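You operate a simulated robot arm through the tools that you are given. There is no shell and no other tool.

Carry out the task below with a simulated two-armed robot. There is one attempt and no reset: what you move stays moved.

JOB
Pick up the light glove box from the glove shelf with one hand, pass it to the other hand and put it on the free end of the board counter. Set down upright: glove box.
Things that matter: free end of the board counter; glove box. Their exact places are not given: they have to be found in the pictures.

Only the result counts: the job must be done as asked and must still hold three seconds after the hand-in. Knocking over, shifting, dropping, spilling or breaking anything else fails it.

ROBOT AND FRAMES
Two 7-joint arms with two-finger parallel grippers on one trunk, on a base that moves. Base frame: it is fixed to the floor where the robot stands at the start and does not move with it; the origin is under the middle of the robot, x ahead of it, y to its left, z up. Lengths are in mm, angles in degrees, forces in N, time in s.
The left shoulder is at the start at [50, 165, 905], the right one opposite. With the tool pointing down near the work surface each hand reaches from about 160 to 680 mm from the robot's upright axis, wherever it stands, measured 20 degrees to its own side. Places, roughly: free end of the board counter (40x20 cm) [640, 540, 820]. Payload 3.91 kg a hand.
The TCP of each hand is the grasp point between the finger pads, 30 mm short of the fingertips. In the tool frame z runs along the fingers and y along their closing line. Largest opening 110 mm; finger width 20, thickness 10; the body of the gripper, 48 by 112 mm, starts 55 mm behind the TCP.
Orientation is told as [roll, pitch, yaw] about the base's x, y, z axes, in that order, counted from this pose: with the fingers straight down and closing along the base's y, the tool's x points along the base's -x, its y along +y and its z along -z.

CONTROLS
- The arms move only by the tool drive_tool. It takes "left_deltas", "right_deltas" or both (then of equal length, played together; a hand with none holds still); each is a list that holds one entry, the list of rows, each a list of 6 numbers: the shift along the base's x, y, z in units of 200 mm (1.0 is 200 mm), then the turn, a rotation vector about the base's x, y, z in units of 45 degrees (1.0 is 45 degrees). In form: [[[x, y, z, rx, ry, rz], ...]]. A call has 1 to 20 rows; each row is the pose to reach, as a shift and turn from the pose commanded when the call began. "left_fingers" and "right_fingers" are, for a hand that has rows, the finger opening in m, from 0 to 0.11, set as the call begins (left out, the last holds). A call with a number of a shift or a turn outside -1 to 1 is refused whole. Rows are played at 5 a second. More than 50 mm and 8.6 degrees between two rows, or a gripper value outside its range, and nothing of the call is played. A pose out of reach is approached as far as the arm can. The call stops where the force on the tool passes 40 N (or 10 N more than at its start, if that is more) or the arm is blocked; 0.2 s more then pass. Each finger travels about 45 mm/s and halts on what it meets, pressing with about 25 N; the grip force reading is that of the motor and also rises with nothing between the fingers. The clock runs only during rows and for 0.2 s after the last one: add rows that repeat a pose to give the fingers time. It gives the time, the measured TCP pose, the force on the tool (base axes), the opening and the grip force at its end, in the units of the frame above (readings bear some noise), with the torque about the TCP (base axes, N m) and any sound that the robot's microphone picked up, and new pictures: "show" is both (left out), scene, wrist or none (wrist: the cameras of the hands that moved).
- Cameras (640 x 400 px; columns grow to the right, rows downward): "scene" is now at [123.3, 7.7, 1104.2]; the picture's right is [0.08, -1.00, 0.00], its down [-0.29, -0.02, -0.96] and it looks along [0.95, 0.07, -0.29] (base axes); focal length 214 px, centre (320, 200). "left" rides on the left gripper at [72, -17, -103] in its tool frame; the picture's right is [0.23, 0.97, 0.00], its down [-0.76, 0.18, -0.62] and it looks along [-0.61, 0.14, 0.78] (tool axes); focal length 222 px, centre (320, 200). "right" rides on the right gripper at [72, 17, -103] in its tool frame; the picture's right is [-0.23, 0.97, 0.00], its down [-0.76, -0.18, -0.62] and it looks along [-0.61, -0.14, 0.78] (tool axes); focal length 222 px, centre (320, 200).
- move_column(by): slides the trunk up (or, below 0, down) by that many mm; the arms and the scene camera ride with it, the base frame stays. It gives what a move gives, with no picture.
- drive_base(legs): drives the robot by 1 to 6 legs, each [ahead, left, turn to the left] in mm, mm and degrees, along the robot's own axes; the way and the turn of a leg run together, so that a leg with both is an arc; at most 1500 mm and 180 degrees a leg. The arms and the cameras ride along, it lands a little off, and it stops where it bumps. It gives what a move gives, and a new picture of the scene camera.
- head_to(pan, tilt): turns the head with the scene camera to pan (to the left, within 80 degrees either way) and tilt (down, from -29 to 69), counted from straight ahead of the robot. It gives what a move gives, and a new picture of the scene camera.
- pixel_to_xyz(camera, pixels): there is no depth. For up to 12 entries [column, row, z] of the newest picture of that camera ("zoom" is the newest enlarged one), the place [x, y] in the base frame at which the ray of that pixel passes the height z, good to about 3 mm. The clock stands still meanwhile.
- close_up(camera, box): a new picture of the part [left, top, right, bottom] of that camera's present view, enlarged. The clock stands still meanwhile.
- sign_off(): hands the job in; it is judged then, once.

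Unless the task says otherwise, let go and move clear before handing in.

The tools are called after "Request:" as a command line: name --argument value ..., lists and objects as JSON in quotes. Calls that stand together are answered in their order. drive_tool: Moves the arms, as the interface text tells. Its arguments: {"type":"object","properties":{"left_deltas":{"type":"array"},"left_fingers":{"type":"number"},"right_deltas":{"type":"array"},"right_fingers":{"type":"number"},"show":{"type":"string","enum":["both","scene","wrist","none"]}},"required":[]} The other tools are called the same way: move_column (by) moves the trunk up or down; drive_base (legs) drives the base; head_to (pan, tilt) turns the head that bears the scene camera; pixel_to_xyz (camera, pixels) gives the place at which the rays of pixels pass given heights; close_up (camera, box) takes an enlarged picture of a part of a camera's view; sign_off () hands the job in.

At the start:

```text
clock: 0.0
left_tool_pos: [469.4, 105.6, 1081.8]
left_tool_rot: [0.0, 0.0, 0.1]
left_ft_force: [-0.2, -0.7, 0.4]
left_moment: [0.02, -0.03, 0.01]
left_finger_gap: 110.1
left_finger_force: 0.0
right_tool_pos: [347.9, -230.4, 1103.7]
right_tool_rot: [0.1, 0.0, 0.1]
right_ft_force: [-0.5, 0.5, 0.1]
right_moment: [0.0, -0.01, 0.02]
right_finger_gap: 110.1
right_finger_force: 0.1
trunk travel left (down, up): [-125.0, 378.0]
robot x, y, heading: [1.5, 0.8, 0.2]
head pan, tilt (commanded): [4.4, 16.9]
```

scene: 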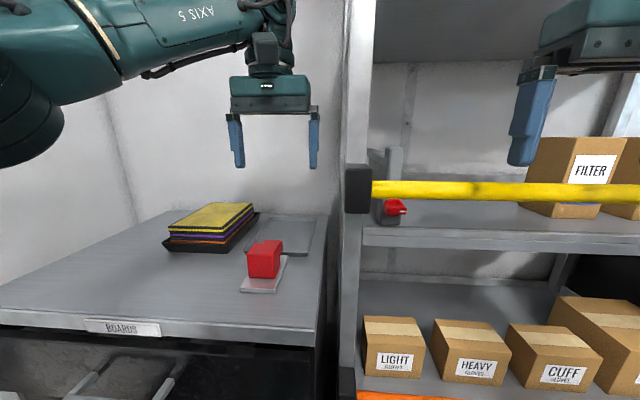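
right: 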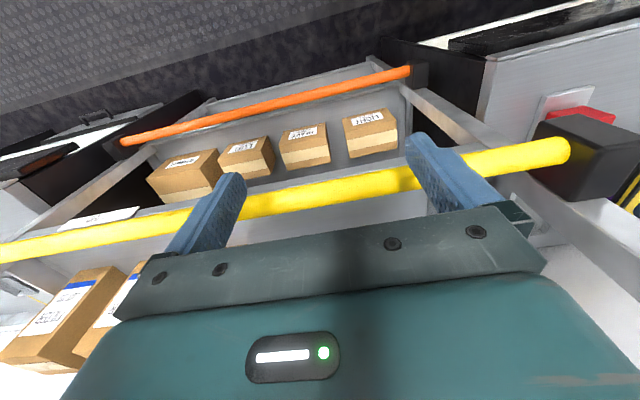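
left: 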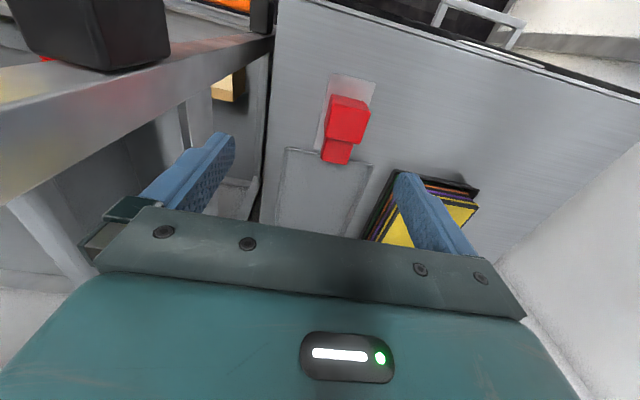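

The scene picture shows the LIGHT box at about (393,346) on a lower shelf behind an orange rail, and the board counter at left with a board stack, a red thing and a mat. I will turn the head to look at both more closely.

Request:
head_to --pan -25 --tilt 40

```text
clock: 0.9
left_tool_pos: [468.7, 105.0, 1080.7]
left_tool_rot: [-0.1, 0.0, 0.2]
left_ft_force: [0.0, -0.9, 1.3]
left_moment: [-0.02, 0.02, -0.01]
left_finger_gap: 110.1
left_finger_force: 0.1
right_tool_pos: [348.4, -231.0, 1104.7]
right_tool_rot: [0.0, 0.0, 0.0]
right_ft_force: [0.7, -0.1, 0.2]
right_moment: [0.01, -0.03, -0.02]
right_finger_gap: 110.2
right_finger_force: 0.0
trunk travel left (down, up): [-125.0, 378.0]
robot x, y, heading: [0.5, -0.8, -0.2]
head pan, tilt (commanded): [-25.0, 40.0]
```

scene: 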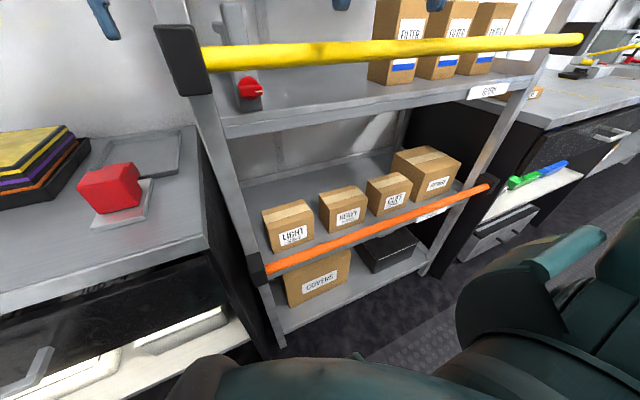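

The shelf is now visible with LIGHT box at (290,228), behind the orange rail, with the yellow rail above. I'll query rays at several heights to work out the geometry, and take a close-up.

Request:
pixel_to_xyz --camera "scene" --pixels '[[280, 346, 0], [280, 346, 100], [280, 346, 200], [256, 275, 400], [256, 275, 500], [256, 275, 600], [205, 235, 820], [0, 290, 820], [180, 125, 820], [430, 275, 0], [430, 275, 200], [192, 90, 900]]'

Request:
close_up --camera "scene" --box '[220, 140, 480, 302]'

```text
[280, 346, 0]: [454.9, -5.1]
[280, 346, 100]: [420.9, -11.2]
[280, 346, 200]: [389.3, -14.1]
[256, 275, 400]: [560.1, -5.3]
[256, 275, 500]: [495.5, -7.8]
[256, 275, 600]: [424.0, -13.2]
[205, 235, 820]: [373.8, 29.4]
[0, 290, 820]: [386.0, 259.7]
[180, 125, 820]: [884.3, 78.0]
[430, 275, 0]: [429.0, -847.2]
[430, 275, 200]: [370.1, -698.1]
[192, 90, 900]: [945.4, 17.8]
```

```text
2.46 times, centred on (350, 221) of scene
```

zoom: 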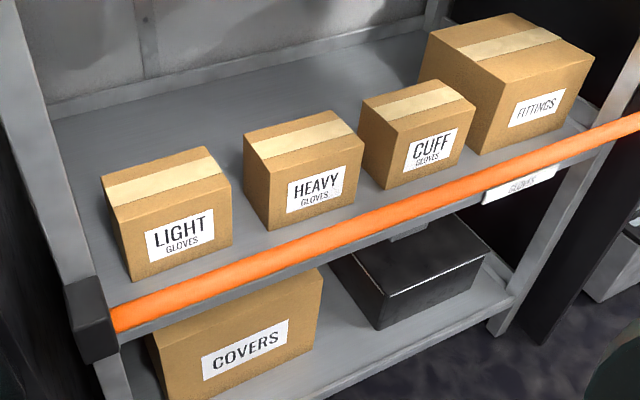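

Post foot puts the shelf front at about x 455, and the counter front edge at about x 380. Now I look left to see the counter's free end.

Request:
head_to --pan 35 --tilt 25

```text
clock: 2.2
left_tool_pos: [468.9, 105.0, 1081.0]
left_tool_rot: [0.0, 0.1, 0.1]
left_ft_force: [-0.6, -0.1, 0.0]
left_moment: [0.0, 0.02, 0.01]
left_finger_gap: 110.1
left_finger_force: 0.0
right_tool_pos: [346.9, -230.8, 1104.5]
right_tool_rot: [0.0, 0.0, 0.0]
right_ft_force: [0.5, 0.0, 0.4]
right_moment: [0.01, -0.02, 0.02]
right_finger_gap: 110.0
right_finger_force: 0.1
trunk travel left (down, up): [-125.0, 378.0]
robot x, y, heading: [-1.2, 3.8, 0.3]
head pan, tilt (commanded): [35.0, 25.0]
```

scene: 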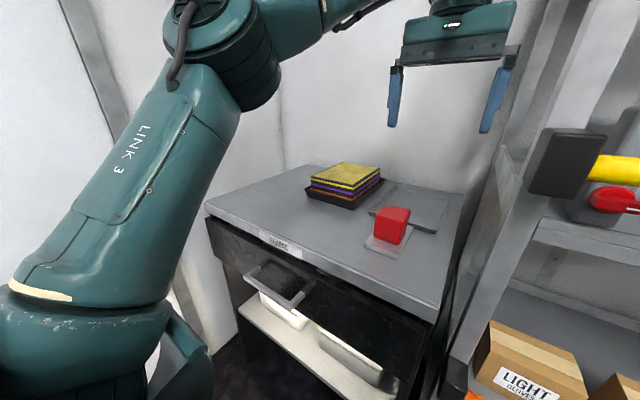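

The counter's left end (corner near (207,208)) is clear left of the board stack. I'll get coordinates for counter corners, stack and box.

Request:
pixel_to_xyz --camera "scene" --pixels '[[207, 208, 820], [315, 164, 820], [438, 308, 820], [465, 195, 820], [306, 190, 820], [352, 209, 820], [384, 181, 820], [388, 257, 820], [368, 240, 820], [270, 250, 820], [240, 190, 820]]'

Request:
close_up --camera "scene" --box '[190, 140, 510, 340]'

```text
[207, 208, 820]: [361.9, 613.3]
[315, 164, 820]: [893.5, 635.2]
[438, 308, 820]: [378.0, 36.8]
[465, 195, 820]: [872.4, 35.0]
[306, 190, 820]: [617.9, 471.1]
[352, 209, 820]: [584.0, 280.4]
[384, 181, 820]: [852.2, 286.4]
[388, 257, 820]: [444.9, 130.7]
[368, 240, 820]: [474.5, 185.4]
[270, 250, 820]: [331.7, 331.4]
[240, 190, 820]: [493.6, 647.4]
```

```text
2.00 times, centred on (350, 240) of scene
```

zoom: 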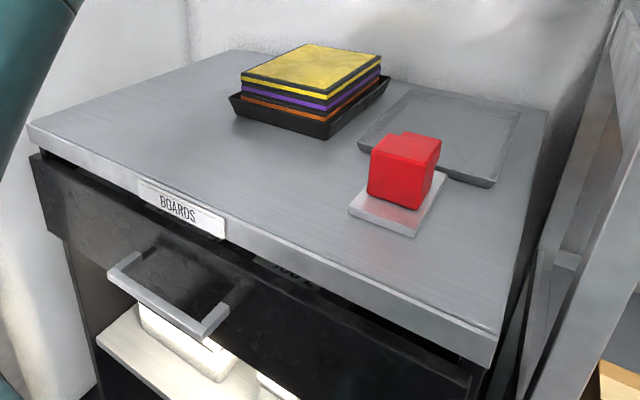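

The counter spans about x 370–880, y 35–630 at z 820; the tray takes y 285–465, so the free spot near (590,545) is clear. Now I go back to the LIGHT box to triangulate its place and the shelf height with both cameras.

Request:
head_to --pan -15 --tilt 42

Request:
close_up --camera "right" --box '[260, 40, 500, 190]'

```text
clock: 3.4
left_tool_pos: [469.0, 105.4, 1080.2]
left_tool_rot: [0.0, 0.0, 0.1]
left_ft_force: [-0.1, -0.1, -0.8]
left_moment: [0.0, 0.02, 0.02]
left_finger_gap: 110.1
left_finger_force: 0.1
right_tool_pos: [348.0, -230.4, 1103.9]
right_tool_rot: [0.0, 0.0, 0.1]
right_ft_force: [0.0, -0.7, -0.6]
right_moment: [0.02, 0.02, -0.02]
right_finger_gap: 110.0
right_finger_force: 0.0
trunk travel left (down, up): [-125.0, 378.0]
robot x, y, heading: [-0.9, -1.2, 0.0]
head pan, tilt (commanded): [-15.0, 42.0]
```

scene: 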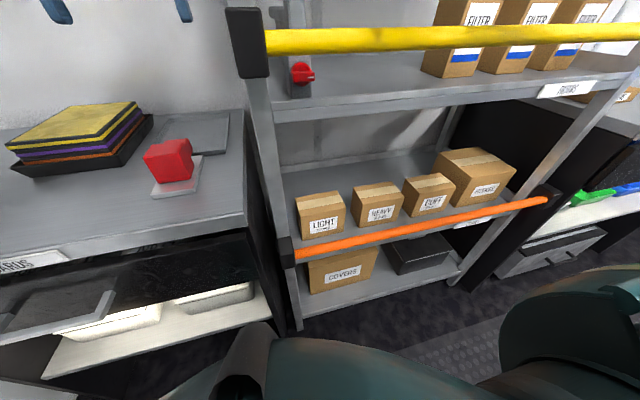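

```text
2.67 times, centred on (380, 115) of right
```

zoom: 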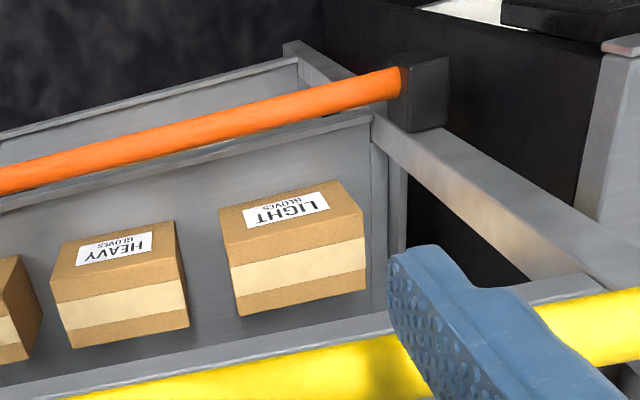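

I see the LIGHT box clearly in the enlarged right view: front-top edge (230,267)–(363,238), bottom edge (219,210)–(339,181). I'll get rays for these, then zoom the scene view for the same corners.

Request:
pixel_to_xyz --camera "zoom" --pixels '[[230, 267, 550], [230, 267, 700], [363, 238, 550], [363, 238, 700], [219, 210, 450], [219, 210, 600], [339, 181, 450], [339, 181, 600], [240, 316, 550], [240, 316, 700], [366, 290, 550], [366, 290, 700]]'

Request:
close_up --camera "scene" --box '[240, 150, 440, 275]'

```text
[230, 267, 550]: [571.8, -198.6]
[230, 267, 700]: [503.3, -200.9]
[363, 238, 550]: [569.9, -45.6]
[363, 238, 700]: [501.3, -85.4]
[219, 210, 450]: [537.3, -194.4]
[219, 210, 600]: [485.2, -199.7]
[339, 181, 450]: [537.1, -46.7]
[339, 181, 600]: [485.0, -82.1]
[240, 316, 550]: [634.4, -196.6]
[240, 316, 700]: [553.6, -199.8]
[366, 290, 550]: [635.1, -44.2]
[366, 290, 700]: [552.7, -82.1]
```

```text
3.20 times, centred on (340, 212) of scene
```

zoom: 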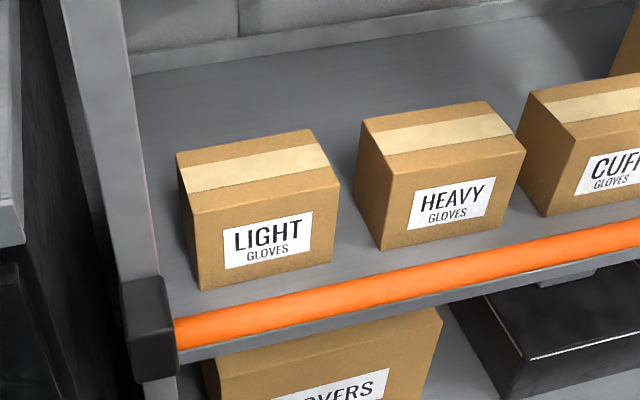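

In the scene zoom the same corners are at (191,213), (340,184) for the front top and (203,290), (332,261) for the bottom. I'll get their rays to intersect with the right camera's.

Request:
pixel_to_xyz --camera "zoom" --pixels '[[191, 213, 550], [191, 213, 700], [340, 184, 550], [340, 184, 700], [203, 290, 450], [203, 290, 600], [332, 261, 450], [332, 261, 600], [177, 154, 550], [177, 154, 700], [310, 129, 550], [310, 129, 700]]'

```text
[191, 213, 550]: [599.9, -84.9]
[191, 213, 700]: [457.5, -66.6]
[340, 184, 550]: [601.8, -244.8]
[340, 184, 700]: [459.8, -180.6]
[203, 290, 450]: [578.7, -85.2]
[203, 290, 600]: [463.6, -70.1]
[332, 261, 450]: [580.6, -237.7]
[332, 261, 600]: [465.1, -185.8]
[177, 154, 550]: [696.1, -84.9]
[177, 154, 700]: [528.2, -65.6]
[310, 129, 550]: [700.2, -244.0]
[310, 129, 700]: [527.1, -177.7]
```

Triangulating gives the LIGHT box at about x 502–582, y −200…−72, z 551–652 (80×128×101 mm). So the fingers must close along x. Now I'll measure the rails, post and upper shelf edge.

Request:
pixel_to_xyz --camera "scene" --pixels '[[299, 330, 0], [276, 124, 800], [276, 124, 900], [560, 86, 800], [560, 86, 900], [420, 226, 500], [420, 226, 600], [420, 238, 500], [420, 238, 600], [440, 38, 950], [440, 38, 1000], [458, 284, 0]]'

Request:
close_up --camera "right" --box '[0, 60, 640, 400]'

Request:
close_up --camera "scene" --box '[220, 0, 420, 125]'

```text
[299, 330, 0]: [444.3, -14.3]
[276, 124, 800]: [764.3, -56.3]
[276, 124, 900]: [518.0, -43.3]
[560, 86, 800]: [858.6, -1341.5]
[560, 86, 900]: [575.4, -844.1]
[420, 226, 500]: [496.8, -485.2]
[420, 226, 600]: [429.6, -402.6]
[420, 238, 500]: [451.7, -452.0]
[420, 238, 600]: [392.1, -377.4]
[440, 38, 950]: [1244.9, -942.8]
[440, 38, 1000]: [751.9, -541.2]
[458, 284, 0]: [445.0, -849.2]
```

```text
1.00 times, centred on (320, 230) of right (not enlarged: the box is as wide or as high as the picture)
```

zoom: 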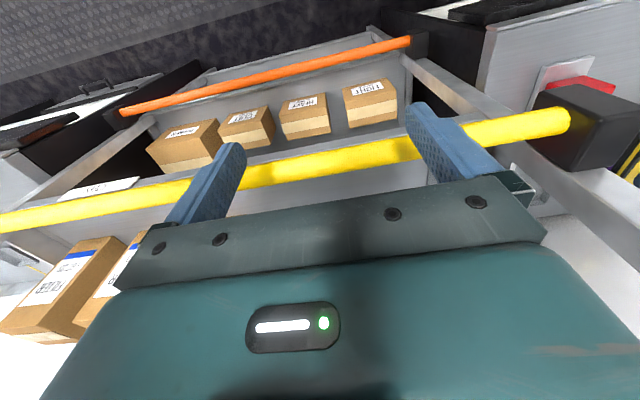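

```text
3.20 times, centred on (320, 62) of scene
```

zoom: 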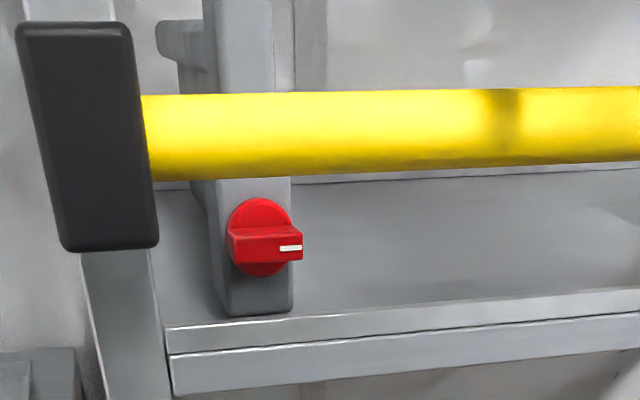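

The posts stand at x≈445, upper shelf underside is about z 925. I'll get rail rays from the right camera to intersect with the scene rays.

Request:
pixel_to_xyz --camera "right" --pixels '[[335, 84.6, 500], [335, 84.6, 600], [335, 95.1, 500], [335, 95.1, 600], [320, 175, 950], [320, 175, 1050], [320, 205, 950], [320, 205, 1050]]'

Request:
pixel_to_xyz --camera "scene" --pixels '[[340, 28, 1000], [340, 28, 1040], [340, 52, 1000], [340, 52, 1040], [330, 237, 500], [330, 237, 600], [330, 247, 500], [330, 247, 600]]'

Request:
close_up --camera "right" --box '[240, 60, 480, 210]'

```text
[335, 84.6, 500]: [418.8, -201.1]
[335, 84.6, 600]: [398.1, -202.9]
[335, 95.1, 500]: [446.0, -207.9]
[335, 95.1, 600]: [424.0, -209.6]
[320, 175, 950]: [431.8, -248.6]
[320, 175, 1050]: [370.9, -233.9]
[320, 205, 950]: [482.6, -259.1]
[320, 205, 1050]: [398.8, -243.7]
```

```text
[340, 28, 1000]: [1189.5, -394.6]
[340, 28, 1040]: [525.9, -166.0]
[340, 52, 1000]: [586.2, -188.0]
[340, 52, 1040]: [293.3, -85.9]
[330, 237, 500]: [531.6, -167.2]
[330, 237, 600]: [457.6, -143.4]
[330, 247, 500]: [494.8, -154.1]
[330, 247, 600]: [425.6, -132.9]
```

```text
2.67 times, centred on (360, 135) of right
```

zoom: 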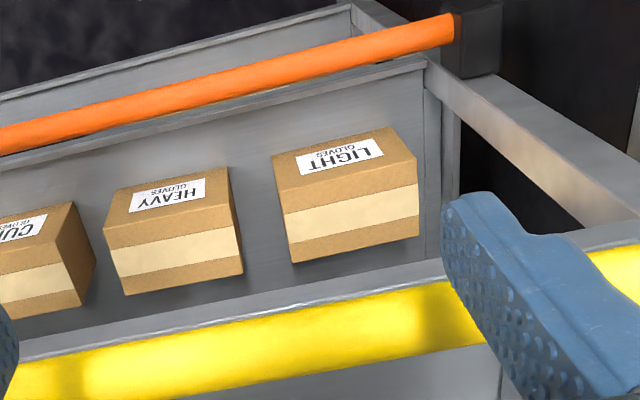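

The rails come out as orange at about x 405, z 629 (top ≈ 644) and yellow at about x 397, z 1036; the opening below the upper shelf is ≈ 925. I'll take the box with the right hand, closing along x and tilted from the right, so first I back off and start yawing the right hand.

Request:
drive_tool --right_deltas '[[[-0.06, -0.03, -0.08, 0, 0, -0.1667], [-0.12, -0.06, -0.16, 0, 0, -0.3333], [-0.18, -0.09, -0.24, 0, 0, -0.5], [-0.24, -0.12, -0.32, 0, 0, -0.6667], [-0.3, -0.15, -0.4, 0, 0, -0.8333], [-0.36, -0.18, -0.5, 0, 0, -1.0]]]' --show "scene"

```text
clock: 4.8
left_tool_pos: [468.8, 105.8, 1079.9]
left_tool_rot: [0.0, -0.1, 0.1]
left_ft_force: [0.2, 0.3, -0.2]
left_moment: [0.02, -0.01, 0.03]
left_finger_gap: 109.9
left_finger_force: 0.1
right_tool_pos: [275.3, -266.2, 1004.3]
right_tool_rot: [0.1, -0.2, -45.0]
right_ft_force: [0.0, -0.3, 0.7]
right_moment: [0.0, 0.0, -0.02]
right_finger_gap: 110.1
right_finger_force: 0.1
trunk travel left (down, up): [-125.0, 378.0]
robot x, y, heading: [-1.4, -3.2, -0.1]
head pan, tilt (commanded): [-15.0, 42.0]
```

scene: 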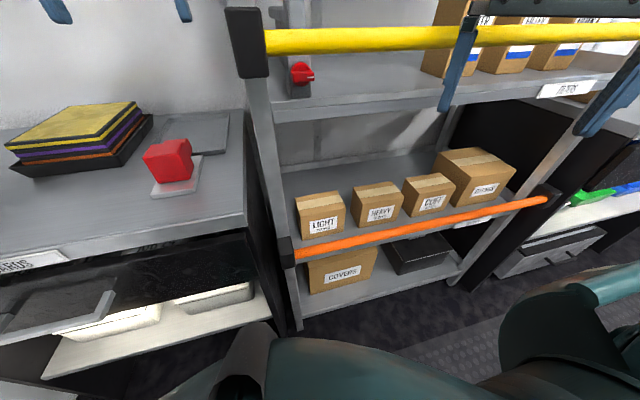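

The right hand reached yaw −45 cleanly in front of the shelves. I continue to yaw −90 and lower a bit.

Request:
drive_tool --right_deltas '[[[-0.01, -0.03, -0.08, 0, 0, -0.1667], [-0.02, -0.06, -0.16, 0, 0, -0.3333], [-0.03, -0.09, -0.24, 0, 0, -0.5], [-0.04, -0.12, -0.32, 0, 0, -0.6667], [-0.05, -0.15, -0.4, 0, 0, -0.8333], [-0.06, -0.18, -0.5, 0, 0, -1.0]]]' --show "both"

```text
clock: 6.2
left_tool_pos: [469.0, 106.3, 1079.7]
left_tool_rot: [-0.1, -0.1, 0.2]
left_ft_force: [0.0, -0.2, 0.7]
left_moment: [0.02, -0.03, 0.0]
left_finger_gap: 109.9
left_finger_force: 0.1
right_tool_pos: [263.4, -302.8, 904.5]
right_tool_rot: [0.0, 0.0, -90.1]
right_ft_force: [0.0, -0.9, 0.4]
right_moment: [0.03, -0.01, 0.01]
right_finger_gap: 110.0
right_finger_force: 0.0
trunk travel left (down, up): [-125.0, 378.0]
robot x, y, heading: [-0.7, -1.1, 0.0]
head pan, tilt (commanded): [-15.0, 42.0]
```

scene: 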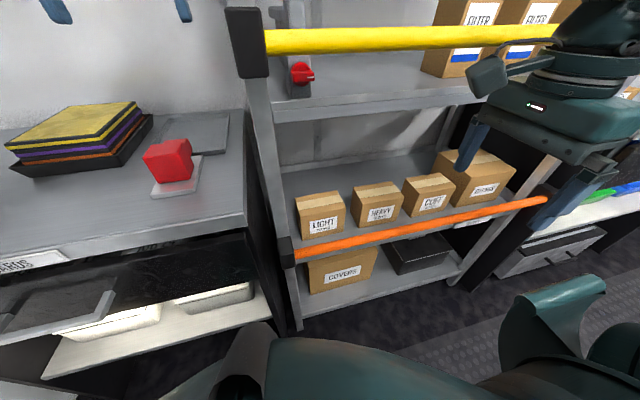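
right: 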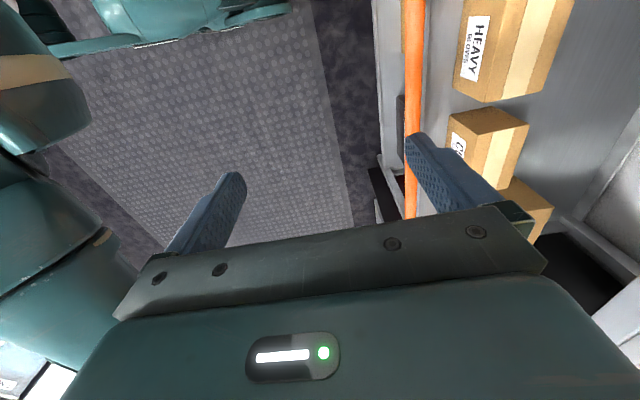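

The camera stalk is on the hand's left side and the pose is clean. I now roll the right hand so that the fingers point left-down, while lowering it in front of the shelf.

Request:
drive_tool --right_deltas '[[[0, 0.05, -0.05, 0.1667, 0, 0], [0, 0.1, -0.1, 0.3333, 0, 0], [0, 0.15, -0.15, 0.5, 0, 0], [0, 0.2, -0.2, 0.6667, 0, 0], [0, 0.25, -0.25, 0.8333, 0, 0], [0, 0.3, -0.3, 1.0, 0, 0]]]' --show "both"

```text
clock: 7.6
left_tool_pos: [468.8, 104.9, 1081.1]
left_tool_rot: [-0.1, 0.0, 0.2]
left_ft_force: [0.0, 0.7, -0.6]
left_moment: [0.0, 0.03, -0.01]
left_finger_gap: 110.0
left_finger_force: 0.1
right_tool_pos: [262.7, -242.0, 843.5]
right_tool_rot: [0.1, 45.1, -90.1]
right_ft_force: [1.4, 0.1, -0.7]
right_moment: [0.0, 0.0, 0.0]
right_finger_gap: 109.8
right_finger_force: 0.0
trunk travel left (down, up): [-125.0, 378.0]
robot x, y, heading: [1.3, -2.3, 0.0]
head pan, tilt (commanded): [-15.0, 42.0]
```

scene: 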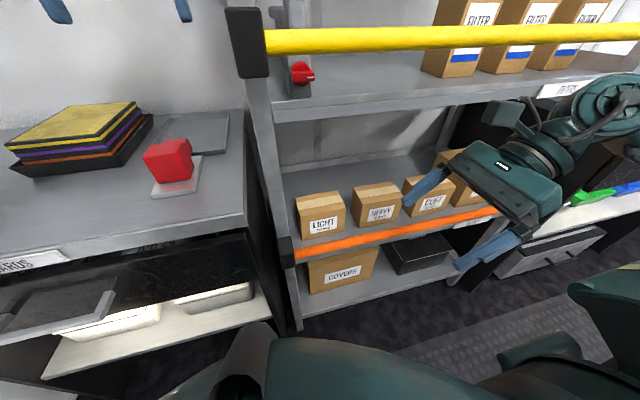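
right: 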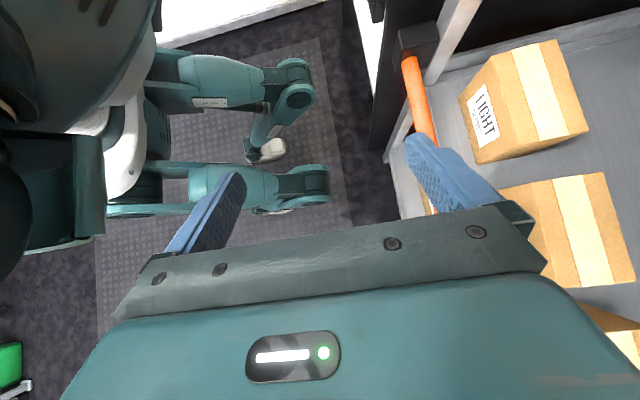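

Works well: fingers point left-down at 45°, and the right camera sees LIGHT at (485,110). I roll 15° more and lower to z≈760, then look at the elbow.

Request:
drive_tool --right_deltas '[[[0, 0.1, -0.13, 0.1111, 0, 0], [0, 0.2, -0.26, 0.2222, 0, 0], [0, 0.3, -0.4, 0.3333, 0, 0]]]' --show "none"

Request:
head_to --pan -40 --tilt 40

```text
clock: 8.4
left_tool_pos: [468.5, 105.4, 1080.2]
left_tool_rot: [0.0, 0.1, 0.0]
left_ft_force: [-0.7, 0.8, -1.2]
left_moment: [0.01, 0.02, 0.02]
left_finger_gap: 110.3
left_finger_force: 0.1
right_tool_pos: [263.6, -182.2, 763.9]
right_tool_rot: [0.1, 60.0, -90.0]
right_ft_force: [0.1, 0.1, -1.8]
right_moment: [0.0, 0.0, -0.01]
right_finger_gap: 109.8
right_finger_force: 0.1
trunk travel left (down, up): [-125.0, 378.0]
robot x, y, heading: [1.3, -2.8, 0.2]
head pan, tilt (commanded): [-15.0, 42.0]
```

```text
clock: 9.3
left_tool_pos: [468.4, 105.2, 1080.4]
left_tool_rot: [0.0, 0.1, 0.1]
left_ft_force: [-0.4, 0.8, 0.0]
left_moment: [0.01, 0.02, -0.01]
left_finger_gap: 109.9
left_finger_force: 0.0
right_tool_pos: [263.7, -182.9, 764.6]
right_tool_rot: [0.0, 60.0, -89.9]
right_ft_force: [-0.3, -0.2, -0.5]
right_moment: [0.04, 0.0, 0.03]
right_finger_gap: 110.0
right_finger_force: 0.0
trunk travel left (down, up): [-125.0, 378.0]
robot x, y, heading: [-0.1, -2.8, -0.1]
head pan, tilt (commanded): [-40.0, 40.0]
```

scene: 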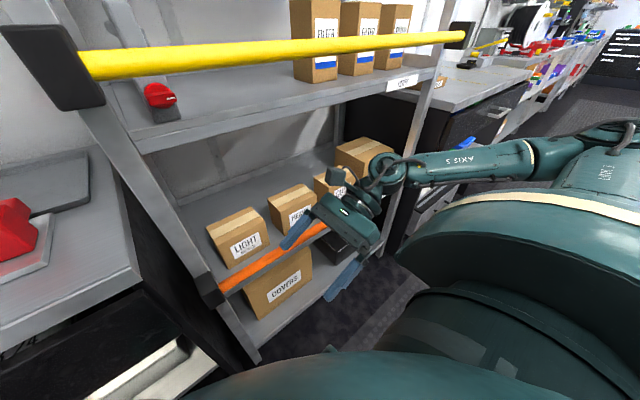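

The forearm now comes from the right at about the wrist's height (390,170)→(530,155). I zoom on the boxes to fix the HEAVY, CUFF and FITTINGS positions for clearance.

Request:
close_up --camera "scene" --box '[190, 120, 430, 270]'

Request:
close_up --camera "right" --box '[360, 0, 640, 175]'

```text
2.67 times, centred on (310, 195) of scene
```

zoom: 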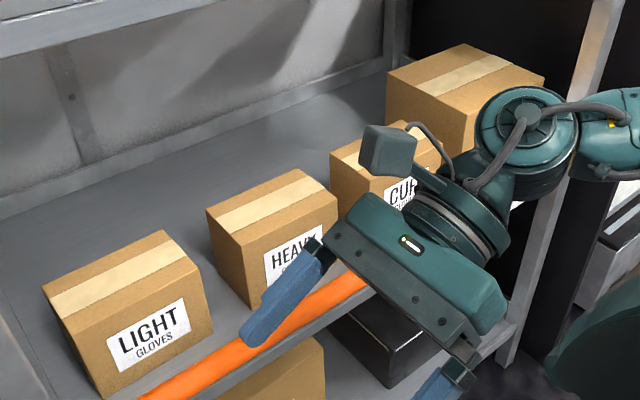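

```text
2.29 times, centred on (500, 88) of right
```

zoom: 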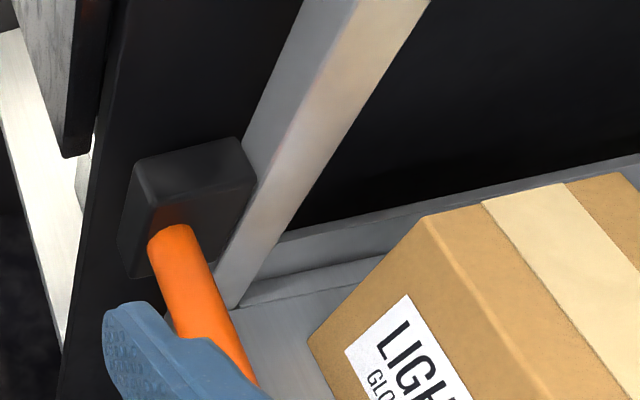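

I verify the LIGHT corners in the right zoom, (425,215) top and (308,345) bottom, and get HEAVY and FITTINGS corners from the scene.

Request:
pixel_to_xyz --camera "zoom" --pixels '[[425, 215, 652], [425, 215, 640], [308, 345, 551], [308, 345, 560], [562, 183, 652], [622, 172, 652], [481, 203, 652]]'

Request:
pixel_to_xyz --camera "scene" --pixels '[[278.5, 213.8, 652], [266.9, 198.8, 652], [316.8, 196.9, 652], [304.4, 183.8, 652], [335.1, 148.1, 680], [366.3, 136.1, 680], [394.4, 148.1, 680], [360, 158, 680], [205, 226, 652], [218.5, 240.5, 652]]'

```text
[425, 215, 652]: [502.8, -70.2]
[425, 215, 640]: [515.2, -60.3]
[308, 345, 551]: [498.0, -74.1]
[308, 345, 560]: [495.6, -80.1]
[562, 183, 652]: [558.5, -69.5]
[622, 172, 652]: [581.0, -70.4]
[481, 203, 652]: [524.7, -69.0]
```

```text
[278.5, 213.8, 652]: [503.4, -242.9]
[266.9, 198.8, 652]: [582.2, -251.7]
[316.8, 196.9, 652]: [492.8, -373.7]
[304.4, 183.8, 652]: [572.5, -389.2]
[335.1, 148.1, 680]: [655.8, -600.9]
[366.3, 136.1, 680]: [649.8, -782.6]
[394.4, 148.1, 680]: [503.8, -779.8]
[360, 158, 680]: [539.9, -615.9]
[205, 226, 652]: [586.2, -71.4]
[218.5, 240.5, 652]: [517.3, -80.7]
```

The gap between LIGHT and HEAVY is about 45 mm (HEAVY's left face at y≈−245). I'll check the wrist joint position and the upper shelf's lower edge once more before entering.

Request:
close_up --camera "scene" --box '[60, 20, 300, 170]'

Request:
pixel_to_xyz --camera "scene" --pixels '[[388, 162.4, 850], [388, 162.4, 874], [388, 162.4, 890], [220, 285, 600], [220, 285, 640], [300, 243, 600], [300, 243, 640]]'

```text
2.67 times, centred on (180, 95) of scene
```

zoom: 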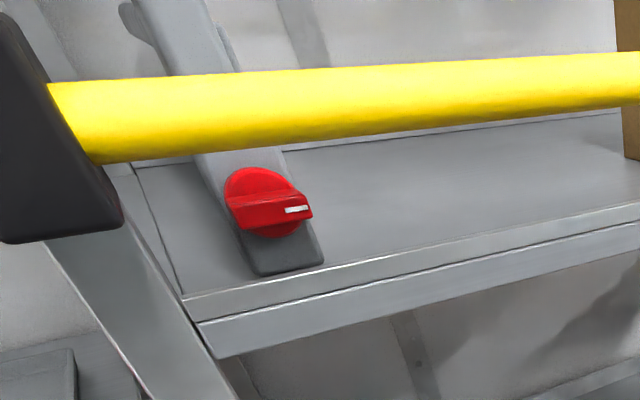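

```text
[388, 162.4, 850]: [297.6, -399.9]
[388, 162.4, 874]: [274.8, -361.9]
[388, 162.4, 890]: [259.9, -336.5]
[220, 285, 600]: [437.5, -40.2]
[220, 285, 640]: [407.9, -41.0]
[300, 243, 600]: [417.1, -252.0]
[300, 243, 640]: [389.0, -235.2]
```

The wrist joint fits a point about 220 mm behind the TCP. I query the lip corners of the upper shelf, (185,297) and (217,358) in the zoom.

Request:
pixel_to_xyz --camera "zoom" --pixels '[[185, 297, 940], [185, 297, 960], [198, 322, 920], [198, 322, 950], [217, 358, 900], [217, 358, 920], [217, 358, 940], [640, 228, 900], [640, 228, 920], [640, 228, 940], [100, 240, 960], [100, 240, 1000]]'

```text
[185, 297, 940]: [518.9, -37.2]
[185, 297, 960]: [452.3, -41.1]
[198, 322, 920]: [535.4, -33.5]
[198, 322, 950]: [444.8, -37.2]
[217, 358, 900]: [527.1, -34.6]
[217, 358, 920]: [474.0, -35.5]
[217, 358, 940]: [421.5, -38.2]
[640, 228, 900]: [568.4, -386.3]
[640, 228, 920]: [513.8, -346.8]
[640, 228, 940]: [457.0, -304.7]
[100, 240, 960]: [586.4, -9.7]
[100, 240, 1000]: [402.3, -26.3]
```

Upper lip underside is about z 925–940. I move in at TCP height ≈ 720 (fingertips ≈ 695, over the orange rail's 644), first to x≈400, and look.

Request:
drive_tool --right_deltas '[[[0.17, 0.02, -0.055, 0, 0, 0], [0.34, 0.04, -0.11, 0, 0, 0], [0.51, 0.06, -0.165, 0, 0, 0], [0.68, 0.085, -0.22, 0, 0, 0]]]' --right_fingers 0.11 --show "both"

```text
clock: 10.3
left_tool_pos: [469.5, 105.6, 1081.7]
left_tool_rot: [0.0, 0.0, 0.1]
left_ft_force: [-0.2, -0.5, -0.1]
left_moment: [0.03, 0.01, -0.02]
left_finger_gap: 109.9
left_finger_force: 0.0
right_tool_pos: [399.0, -166.3, 720.1]
right_tool_rot: [-0.2, 60.0, -90.2]
right_ft_force: [0.7, -1.4, -0.5]
right_moment: [0.02, -0.01, 0.02]
right_finger_gap: 110.1
right_finger_force: 0.0
trunk travel left (down, up): [-125.0, 378.0]
robot x, y, heading: [1.1, -0.9, 0.3]
head pan, tilt (commanded): [-40.0, 40.0]
```

scene: 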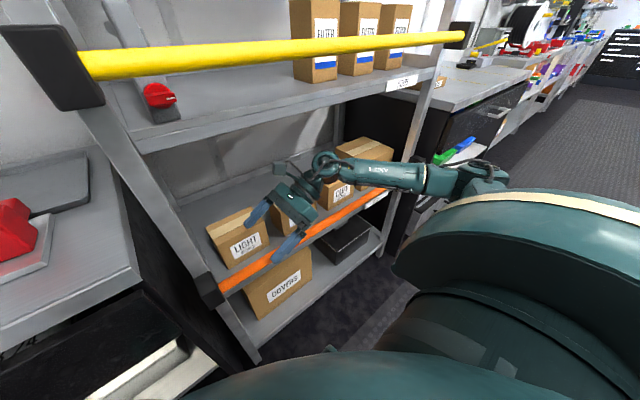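
right: 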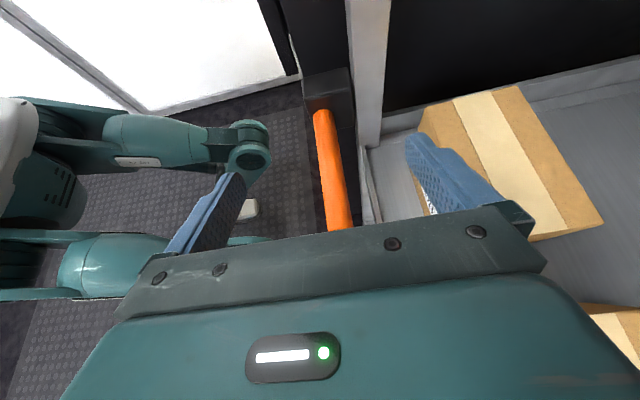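

The hand is over the rail and clear; LIGHT sits ahead. I check where the elbow (485,178) and mid-forearm (400,173) lie.

Request:
pixel_to_xyz --camera "scene" --pixels '[[325, 160, 830], [400, 174, 830], [400, 174, 800], [445, 178, 830], [445, 178, 800], [485, 178, 830], [485, 178, 800], [485, 178, 870]]'

Request:
close_up --camera "scene" --box '[220, 100, 540, 300]'

```text
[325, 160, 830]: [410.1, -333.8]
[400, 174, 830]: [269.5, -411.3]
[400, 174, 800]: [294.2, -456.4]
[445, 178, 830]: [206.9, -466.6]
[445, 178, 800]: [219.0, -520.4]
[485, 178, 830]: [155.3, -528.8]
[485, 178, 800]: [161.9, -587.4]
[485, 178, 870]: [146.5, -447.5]
```

```text
2.00 times, centred on (380, 200) of scene
```

zoom: 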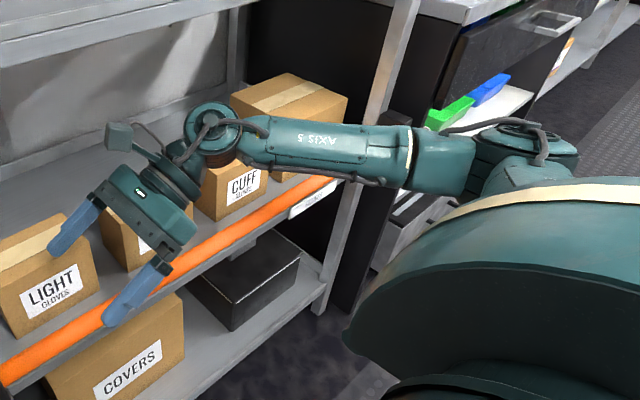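

The elbow is near (155,−530,830), so the forearm passes well between rail and upper shelf. I move in above the LIGHT box to x≈542, y≈−157 at z 720.

Request:
drive_tool --right_deltas '[[[0.18, 0.01, 0, 0, 0, 0], [0.36, 0.02, 0, 0, 0, 0], [0.54, 0.035, 0, 0, 0, 0], [0.715, 0.046, 0, 0, 0, 0]]]' --right_fingers 0.11 --show "both"

```text
clock: 11.3
left_tool_pos: [468.8, 104.6, 1079.6]
left_tool_rot: [0.0, 0.0, 0.0]
left_ft_force: [-0.5, -0.5, -0.2]
left_moment: [-0.04, 0.02, -0.01]
left_finger_gap: 110.2
left_finger_force: 0.0
right_tool_pos: [541.5, -157.1, 719.9]
right_tool_rot: [0.0, 60.0, -89.9]
right_ft_force: [0.6, 0.1, -0.6]
right_moment: [-0.03, -0.01, 0.0]
right_finger_gap: 109.8
right_finger_force: 0.0
trunk travel left (down, up): [-125.0, 378.0]
robot x, y, heading: [2.7, 1.4, -0.1]
head pan, tilt (commanded): [-40.0, 40.0]
```

scene: 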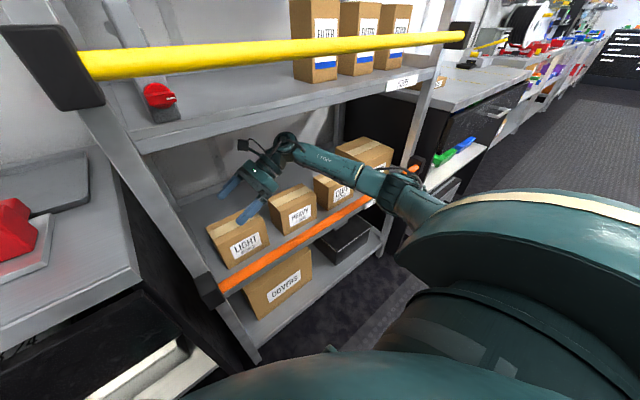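
right: 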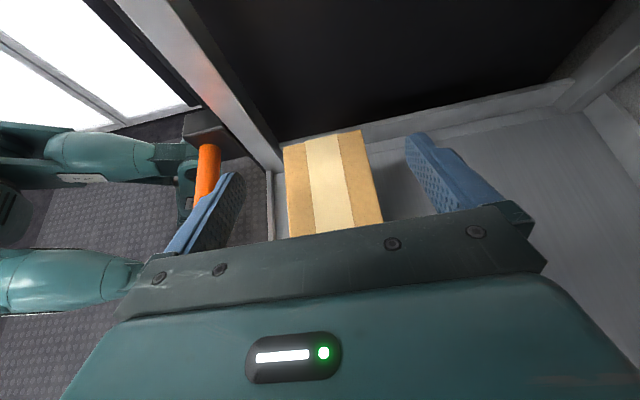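

The box lies between the open fingers in the right view (corners (283,147), (361,131), (383,222), (289,238)). I check its corners at z 652 against the finger centre.

Request:
pixel_to_xyz --camera "right" --pixels '[[283, 147, 652], [361, 131, 652], [383, 221, 652], [288, 237, 652], [303, 143, 652], [341, 135, 652]]'

Request:
close_up --camera "scene" --box '[180, 120, 420, 270]'

```text
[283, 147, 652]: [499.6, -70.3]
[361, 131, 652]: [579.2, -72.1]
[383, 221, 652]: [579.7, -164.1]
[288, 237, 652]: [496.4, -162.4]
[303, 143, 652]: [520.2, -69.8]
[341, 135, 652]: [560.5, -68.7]
```

```text
2.67 times, centred on (300, 195) of scene
```

zoom: 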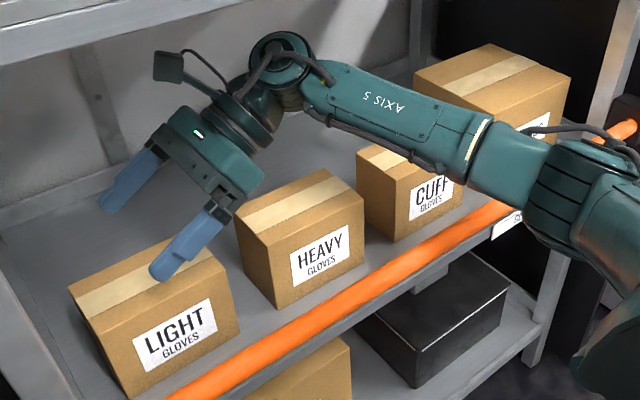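

The box centre is x≈540, well centred. I check the elbow near (392,186) against the orange rail before descending.

Request:
pixel_to_xyz --camera "scene" --pixels '[[392, 186, 700], [392, 186, 740], [392, 186, 780], [392, 186, 820], [335, 160, 780], [335, 160, 820], [359, 170, 780], [359, 170, 820], [287, 140, 830]]'

Request:
head_to --pan -55 --tilt 35

```text
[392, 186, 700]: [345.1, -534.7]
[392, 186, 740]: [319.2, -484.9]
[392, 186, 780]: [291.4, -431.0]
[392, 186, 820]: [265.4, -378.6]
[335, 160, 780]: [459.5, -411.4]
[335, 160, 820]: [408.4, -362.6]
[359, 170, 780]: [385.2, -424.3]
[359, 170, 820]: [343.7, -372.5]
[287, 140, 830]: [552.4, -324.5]
```

```text
clock: 12.1
left_tool_pos: [468.4, 105.7, 1080.5]
left_tool_rot: [0.1, -0.1, 0.1]
left_ft_force: [0.3, 0.0, 0.1]
left_moment: [0.0, 0.01, 0.01]
left_finger_gap: 110.2
left_finger_force: 0.1
right_tool_pos: [541.2, -156.3, 719.5]
right_tool_rot: [0.0, 60.0, -90.0]
right_ft_force: [0.3, 0.3, 0.2]
right_moment: [-0.03, -0.04, -0.02]
right_finger_gap: 109.9
right_finger_force: 0.1
trunk travel left (down, up): [-125.0, 378.0]
robot x, y, heading: [-5.2, -1.1, 0.0]
head pan, tilt (commanded): [-55.0, 35.0]
```

scene: 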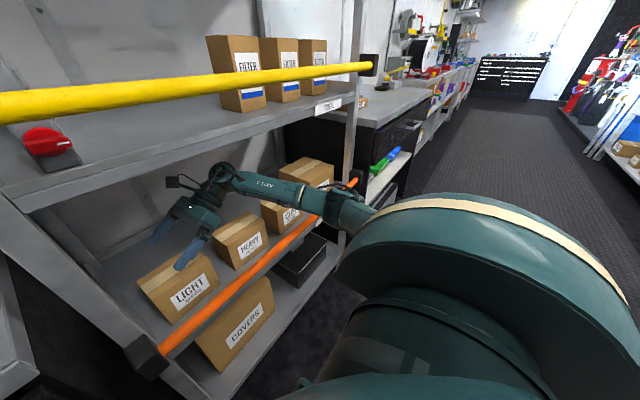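

The elbow lies near (310,−465,755), with plenty of room to the rail. I descend part way while rolling back to 50° so that the body stays clear of HEAVY.

Request:
drive_tool --right_deltas '[[[-0.003, 0, -0.09, -0.0741, 0, 0], [-0.006, 0, -0.18, -0.1481, 0, 0], [-0.006, -0.003, -0.27, -0.2222, 0, 0]]]' --right_fingers 0.11 --show "both"

Request:
close_up --camera "scene" --box '[120, 140, 400, 315]'

```text
clock: 12.9
left_tool_pos: [469.2, 105.7, 1080.8]
left_tool_rot: [0.0, 0.0, 0.1]
left_ft_force: [0.4, 0.1, -0.4]
left_moment: [0.0, -0.03, -0.01]
left_finger_gap: 109.9
left_finger_force: 0.2
right_tool_pos: [539.8, -155.6, 664.8]
right_tool_rot: [0.0, 50.0, -90.0]
right_ft_force: [-0.1, 0.8, -0.5]
right_moment: [0.0, -0.01, 0.01]
right_finger_gap: 110.0
right_finger_force: 0.1
trunk travel left (down, up): [-125.0, 378.0]
robot x, y, heading: [-1.9, 3.4, 0.1]
head pan, tilt (commanded): [-55.0, 35.0]
```

scene: 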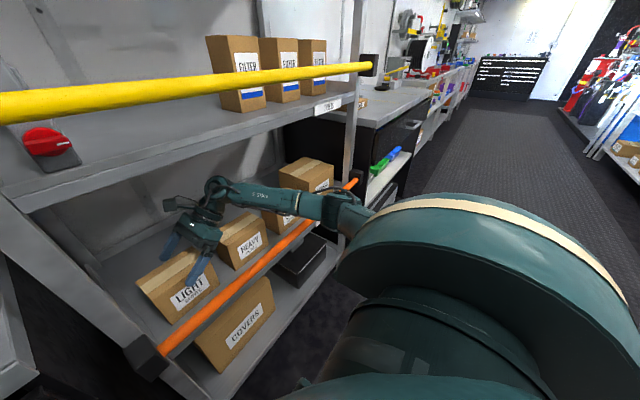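
right: 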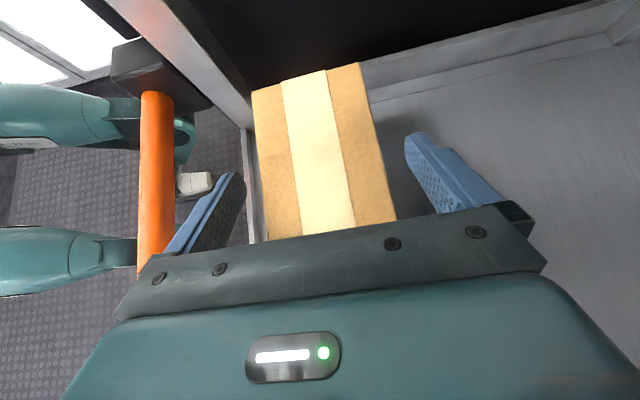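

```text
2.29 times, centred on (260, 228) of scene
```

zoom: 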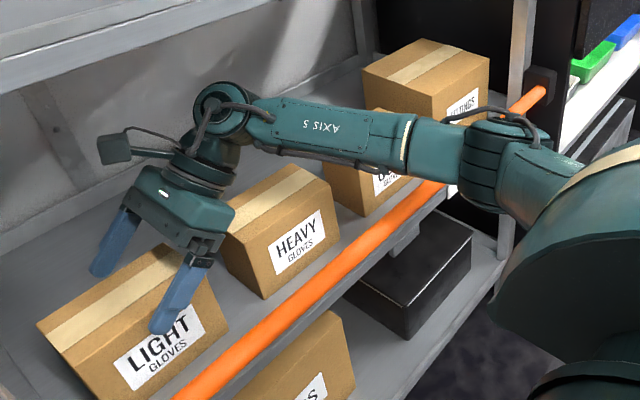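

Fingers now straddle the box, nothing touched. I check box corner positions at z 652 once more from the closer right view.

Request:
pixel_to_xyz --camera "right" --pixels '[[252, 91, 652], [359, 63, 652], [396, 217, 652], [267, 240, 652], [238, 240, 652], [437, 214, 652]]'

```text
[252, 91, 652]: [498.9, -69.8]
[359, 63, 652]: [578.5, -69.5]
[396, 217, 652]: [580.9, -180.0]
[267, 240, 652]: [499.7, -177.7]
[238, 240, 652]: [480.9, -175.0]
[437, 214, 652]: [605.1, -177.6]
```

The box is centred at x≈540, matching the hand. I descend the last 34 mm and check before closing.

Request:
drive_tool --right_deltas '[[[0, -0.003, -0.085, 0, 0, 0], [0, -0.006, -0.169, 0, 0, 0]]]' --right_fingers 0.11 --show "both"

Request:
close_up --camera "scene" --box '[120, 160, 320, 285]'

```text
clock: 13.5
left_tool_pos: [467.9, 106.1, 1080.4]
left_tool_rot: [0.0, -0.2, 0.2]
left_ft_force: [-0.5, 0.4, 0.2]
left_moment: [0.03, 0.03, 0.01]
left_finger_gap: 110.2
left_finger_force: 0.1
right_tool_pos: [541.8, -157.1, 634.2]
right_tool_rot: [0.4, 50.1, -89.7]
right_ft_force: [-0.9, 1.6, 8.9]
right_moment: [-0.86, 0.12, -0.06]
right_finger_gap: 110.1
right_finger_force: 0.1
trunk travel left (down, up): [-125.0, 378.0]
robot x, y, heading: [-0.2, 0.9, 0.1]
head pan, tilt (commanded): [-55.0, 35.0]
```

scene: 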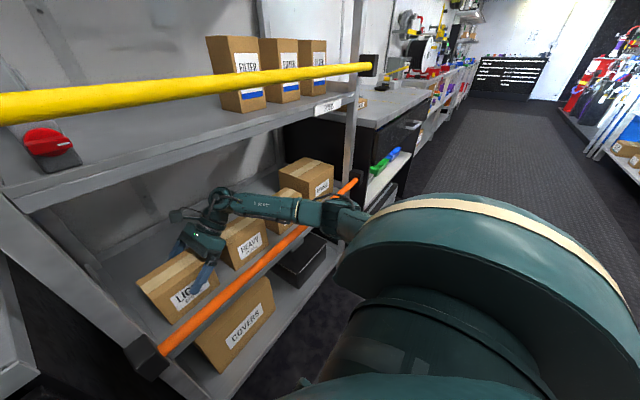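
right: 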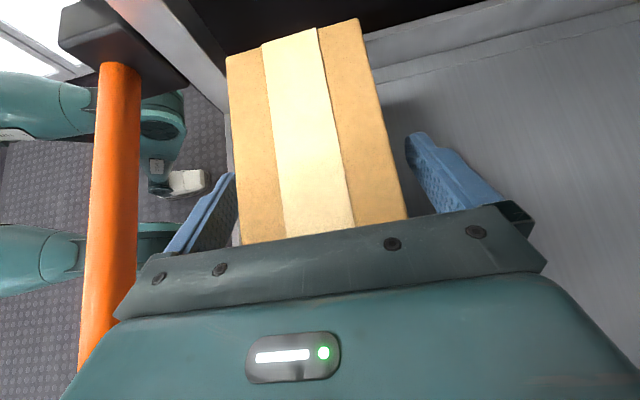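

```text
3.20 times, centred on (220, 222) of scene
```

zoom: 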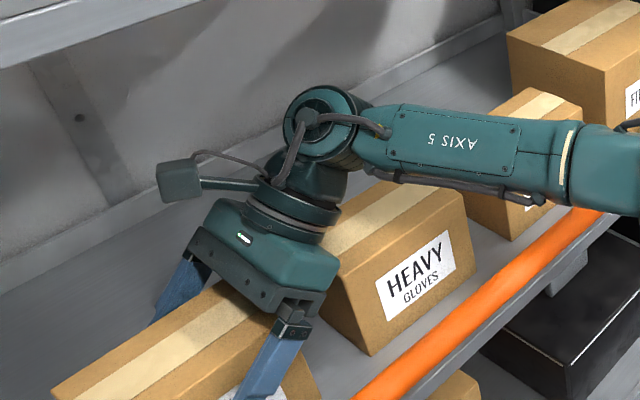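

The reading shows 8.9 N upward and −0.86 N·m about x, so the contact lies about 95 mm to the right: the gripper body is resting on HEAVY's top left edge. I raise at once and roll to a steeper 38°.

Request:
drive_tool --right_deltas '[[[0, 0, 0.08, 0, 0, 0], [0, 0, 0.15, 0, 0, 0], [0, 0.015, 0.15, -0.1333, 0, 0], [0, 0.03, 0.15, -0.2667, 0, 0]]]' --right_fingers 0.11 --show "both"

Request:
close_up --camera "scene" --box '[120, 160, 320, 285]'

```text
clock: 14.5
left_tool_pos: [469.3, 105.8, 1080.6]
left_tool_rot: [0.0, 0.0, 0.1]
left_ft_force: [0.0, -0.2, 0.1]
left_moment: [0.02, 0.0, 0.01]
left_finger_gap: 110.0
left_finger_force: 0.1
right_tool_pos: [540.9, -151.9, 662.6]
right_tool_rot: [-0.1, 37.9, -90.1]
right_ft_force: [0.5, 0.7, 0.1]
right_moment: [-0.02, 0.01, 0.0]
right_finger_gap: 109.9
right_finger_force: 0.1
trunk travel left (down, up): [-125.0, 378.0]
robot x, y, heading: [-3.2, -1.6, -0.1]
head pan, tilt (commanded): [-55.0, 35.0]
```

scene: 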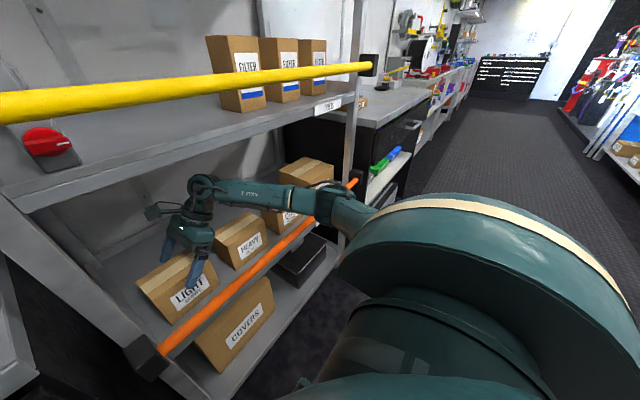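
right: 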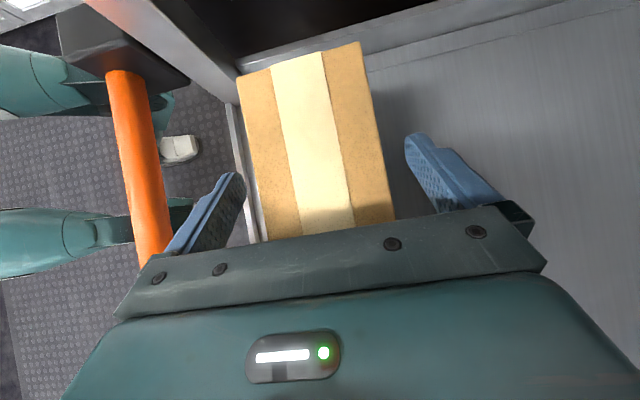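

```text
3.20 times, centred on (220, 222) of scene
```

zoom: 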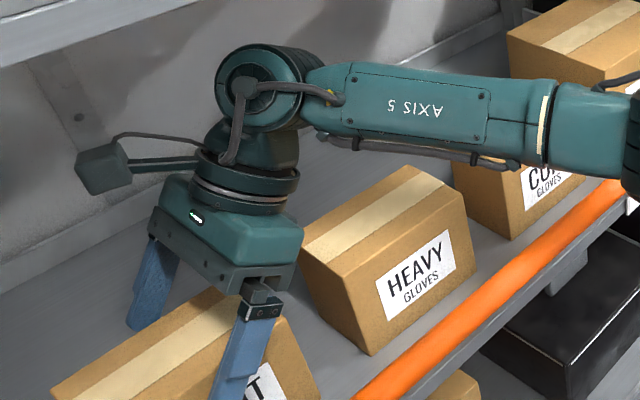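

HEAVY is unmoved (same pixels in both zooms) and the force is back to zero. I descend again to z≈633 with the 38° tilt.

Request:
drive_tool --right_deltas '[[[0, 0.003, -0.05, 0, 0, 0], [0, 0.005, -0.1, 0, 0, 0], [0, 0.005, -0.145, 0, 0, 0], [0, 0.005, -0.145, 0, 0, 0]]]' --right_fingers 0.11 --show "both"

Request:
close_up --camera "scene" --box '[120, 160, 320, 285]'

```text
clock: 15.5
left_tool_pos: [469.0, 105.6, 1080.1]
left_tool_rot: [-0.1, 0.0, 0.0]
left_ft_force: [-0.3, -0.5, -0.1]
left_moment: [0.0, -0.03, -0.01]
left_finger_gap: 110.1
left_finger_force: 0.1
right_tool_pos: [540.5, -151.1, 633.2]
right_tool_rot: [-0.1, 38.0, -90.1]
right_ft_force: [0.4, -0.7, 0.8]
right_moment: [-0.01, -0.01, 0.01]
right_finger_gap: 109.9
right_finger_force: 0.0
trunk travel left (down, up): [-125.0, 378.0]
robot x, y, heading: [0.4, -4.6, -0.2]
head pan, tilt (commanded): [-55.0, 35.0]
```

scene: 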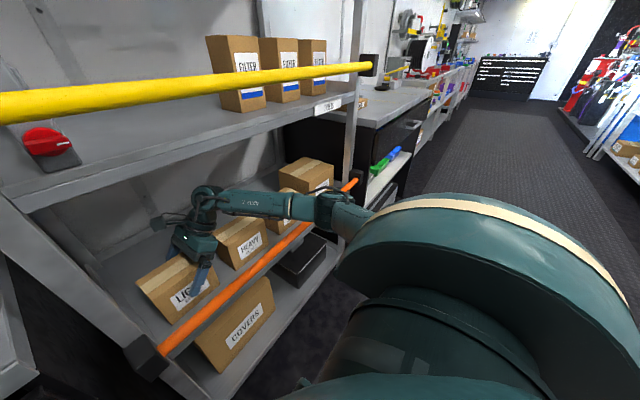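
right: 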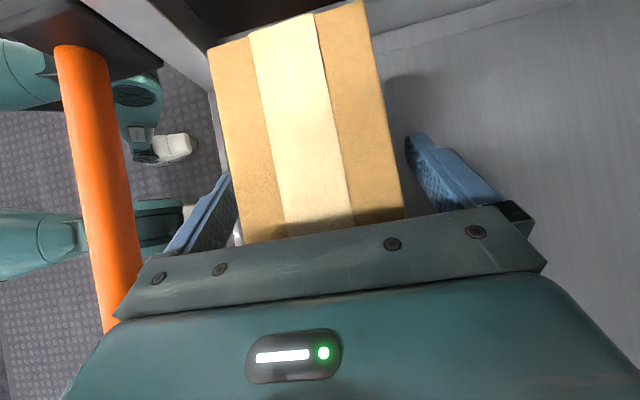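

```text
3.20 times, centred on (220, 222) of scene
```

zoom: 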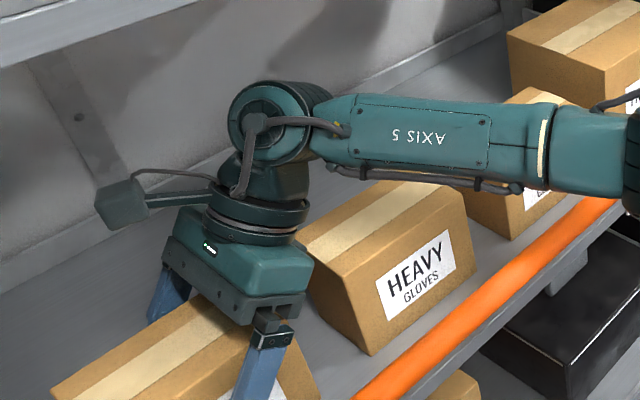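

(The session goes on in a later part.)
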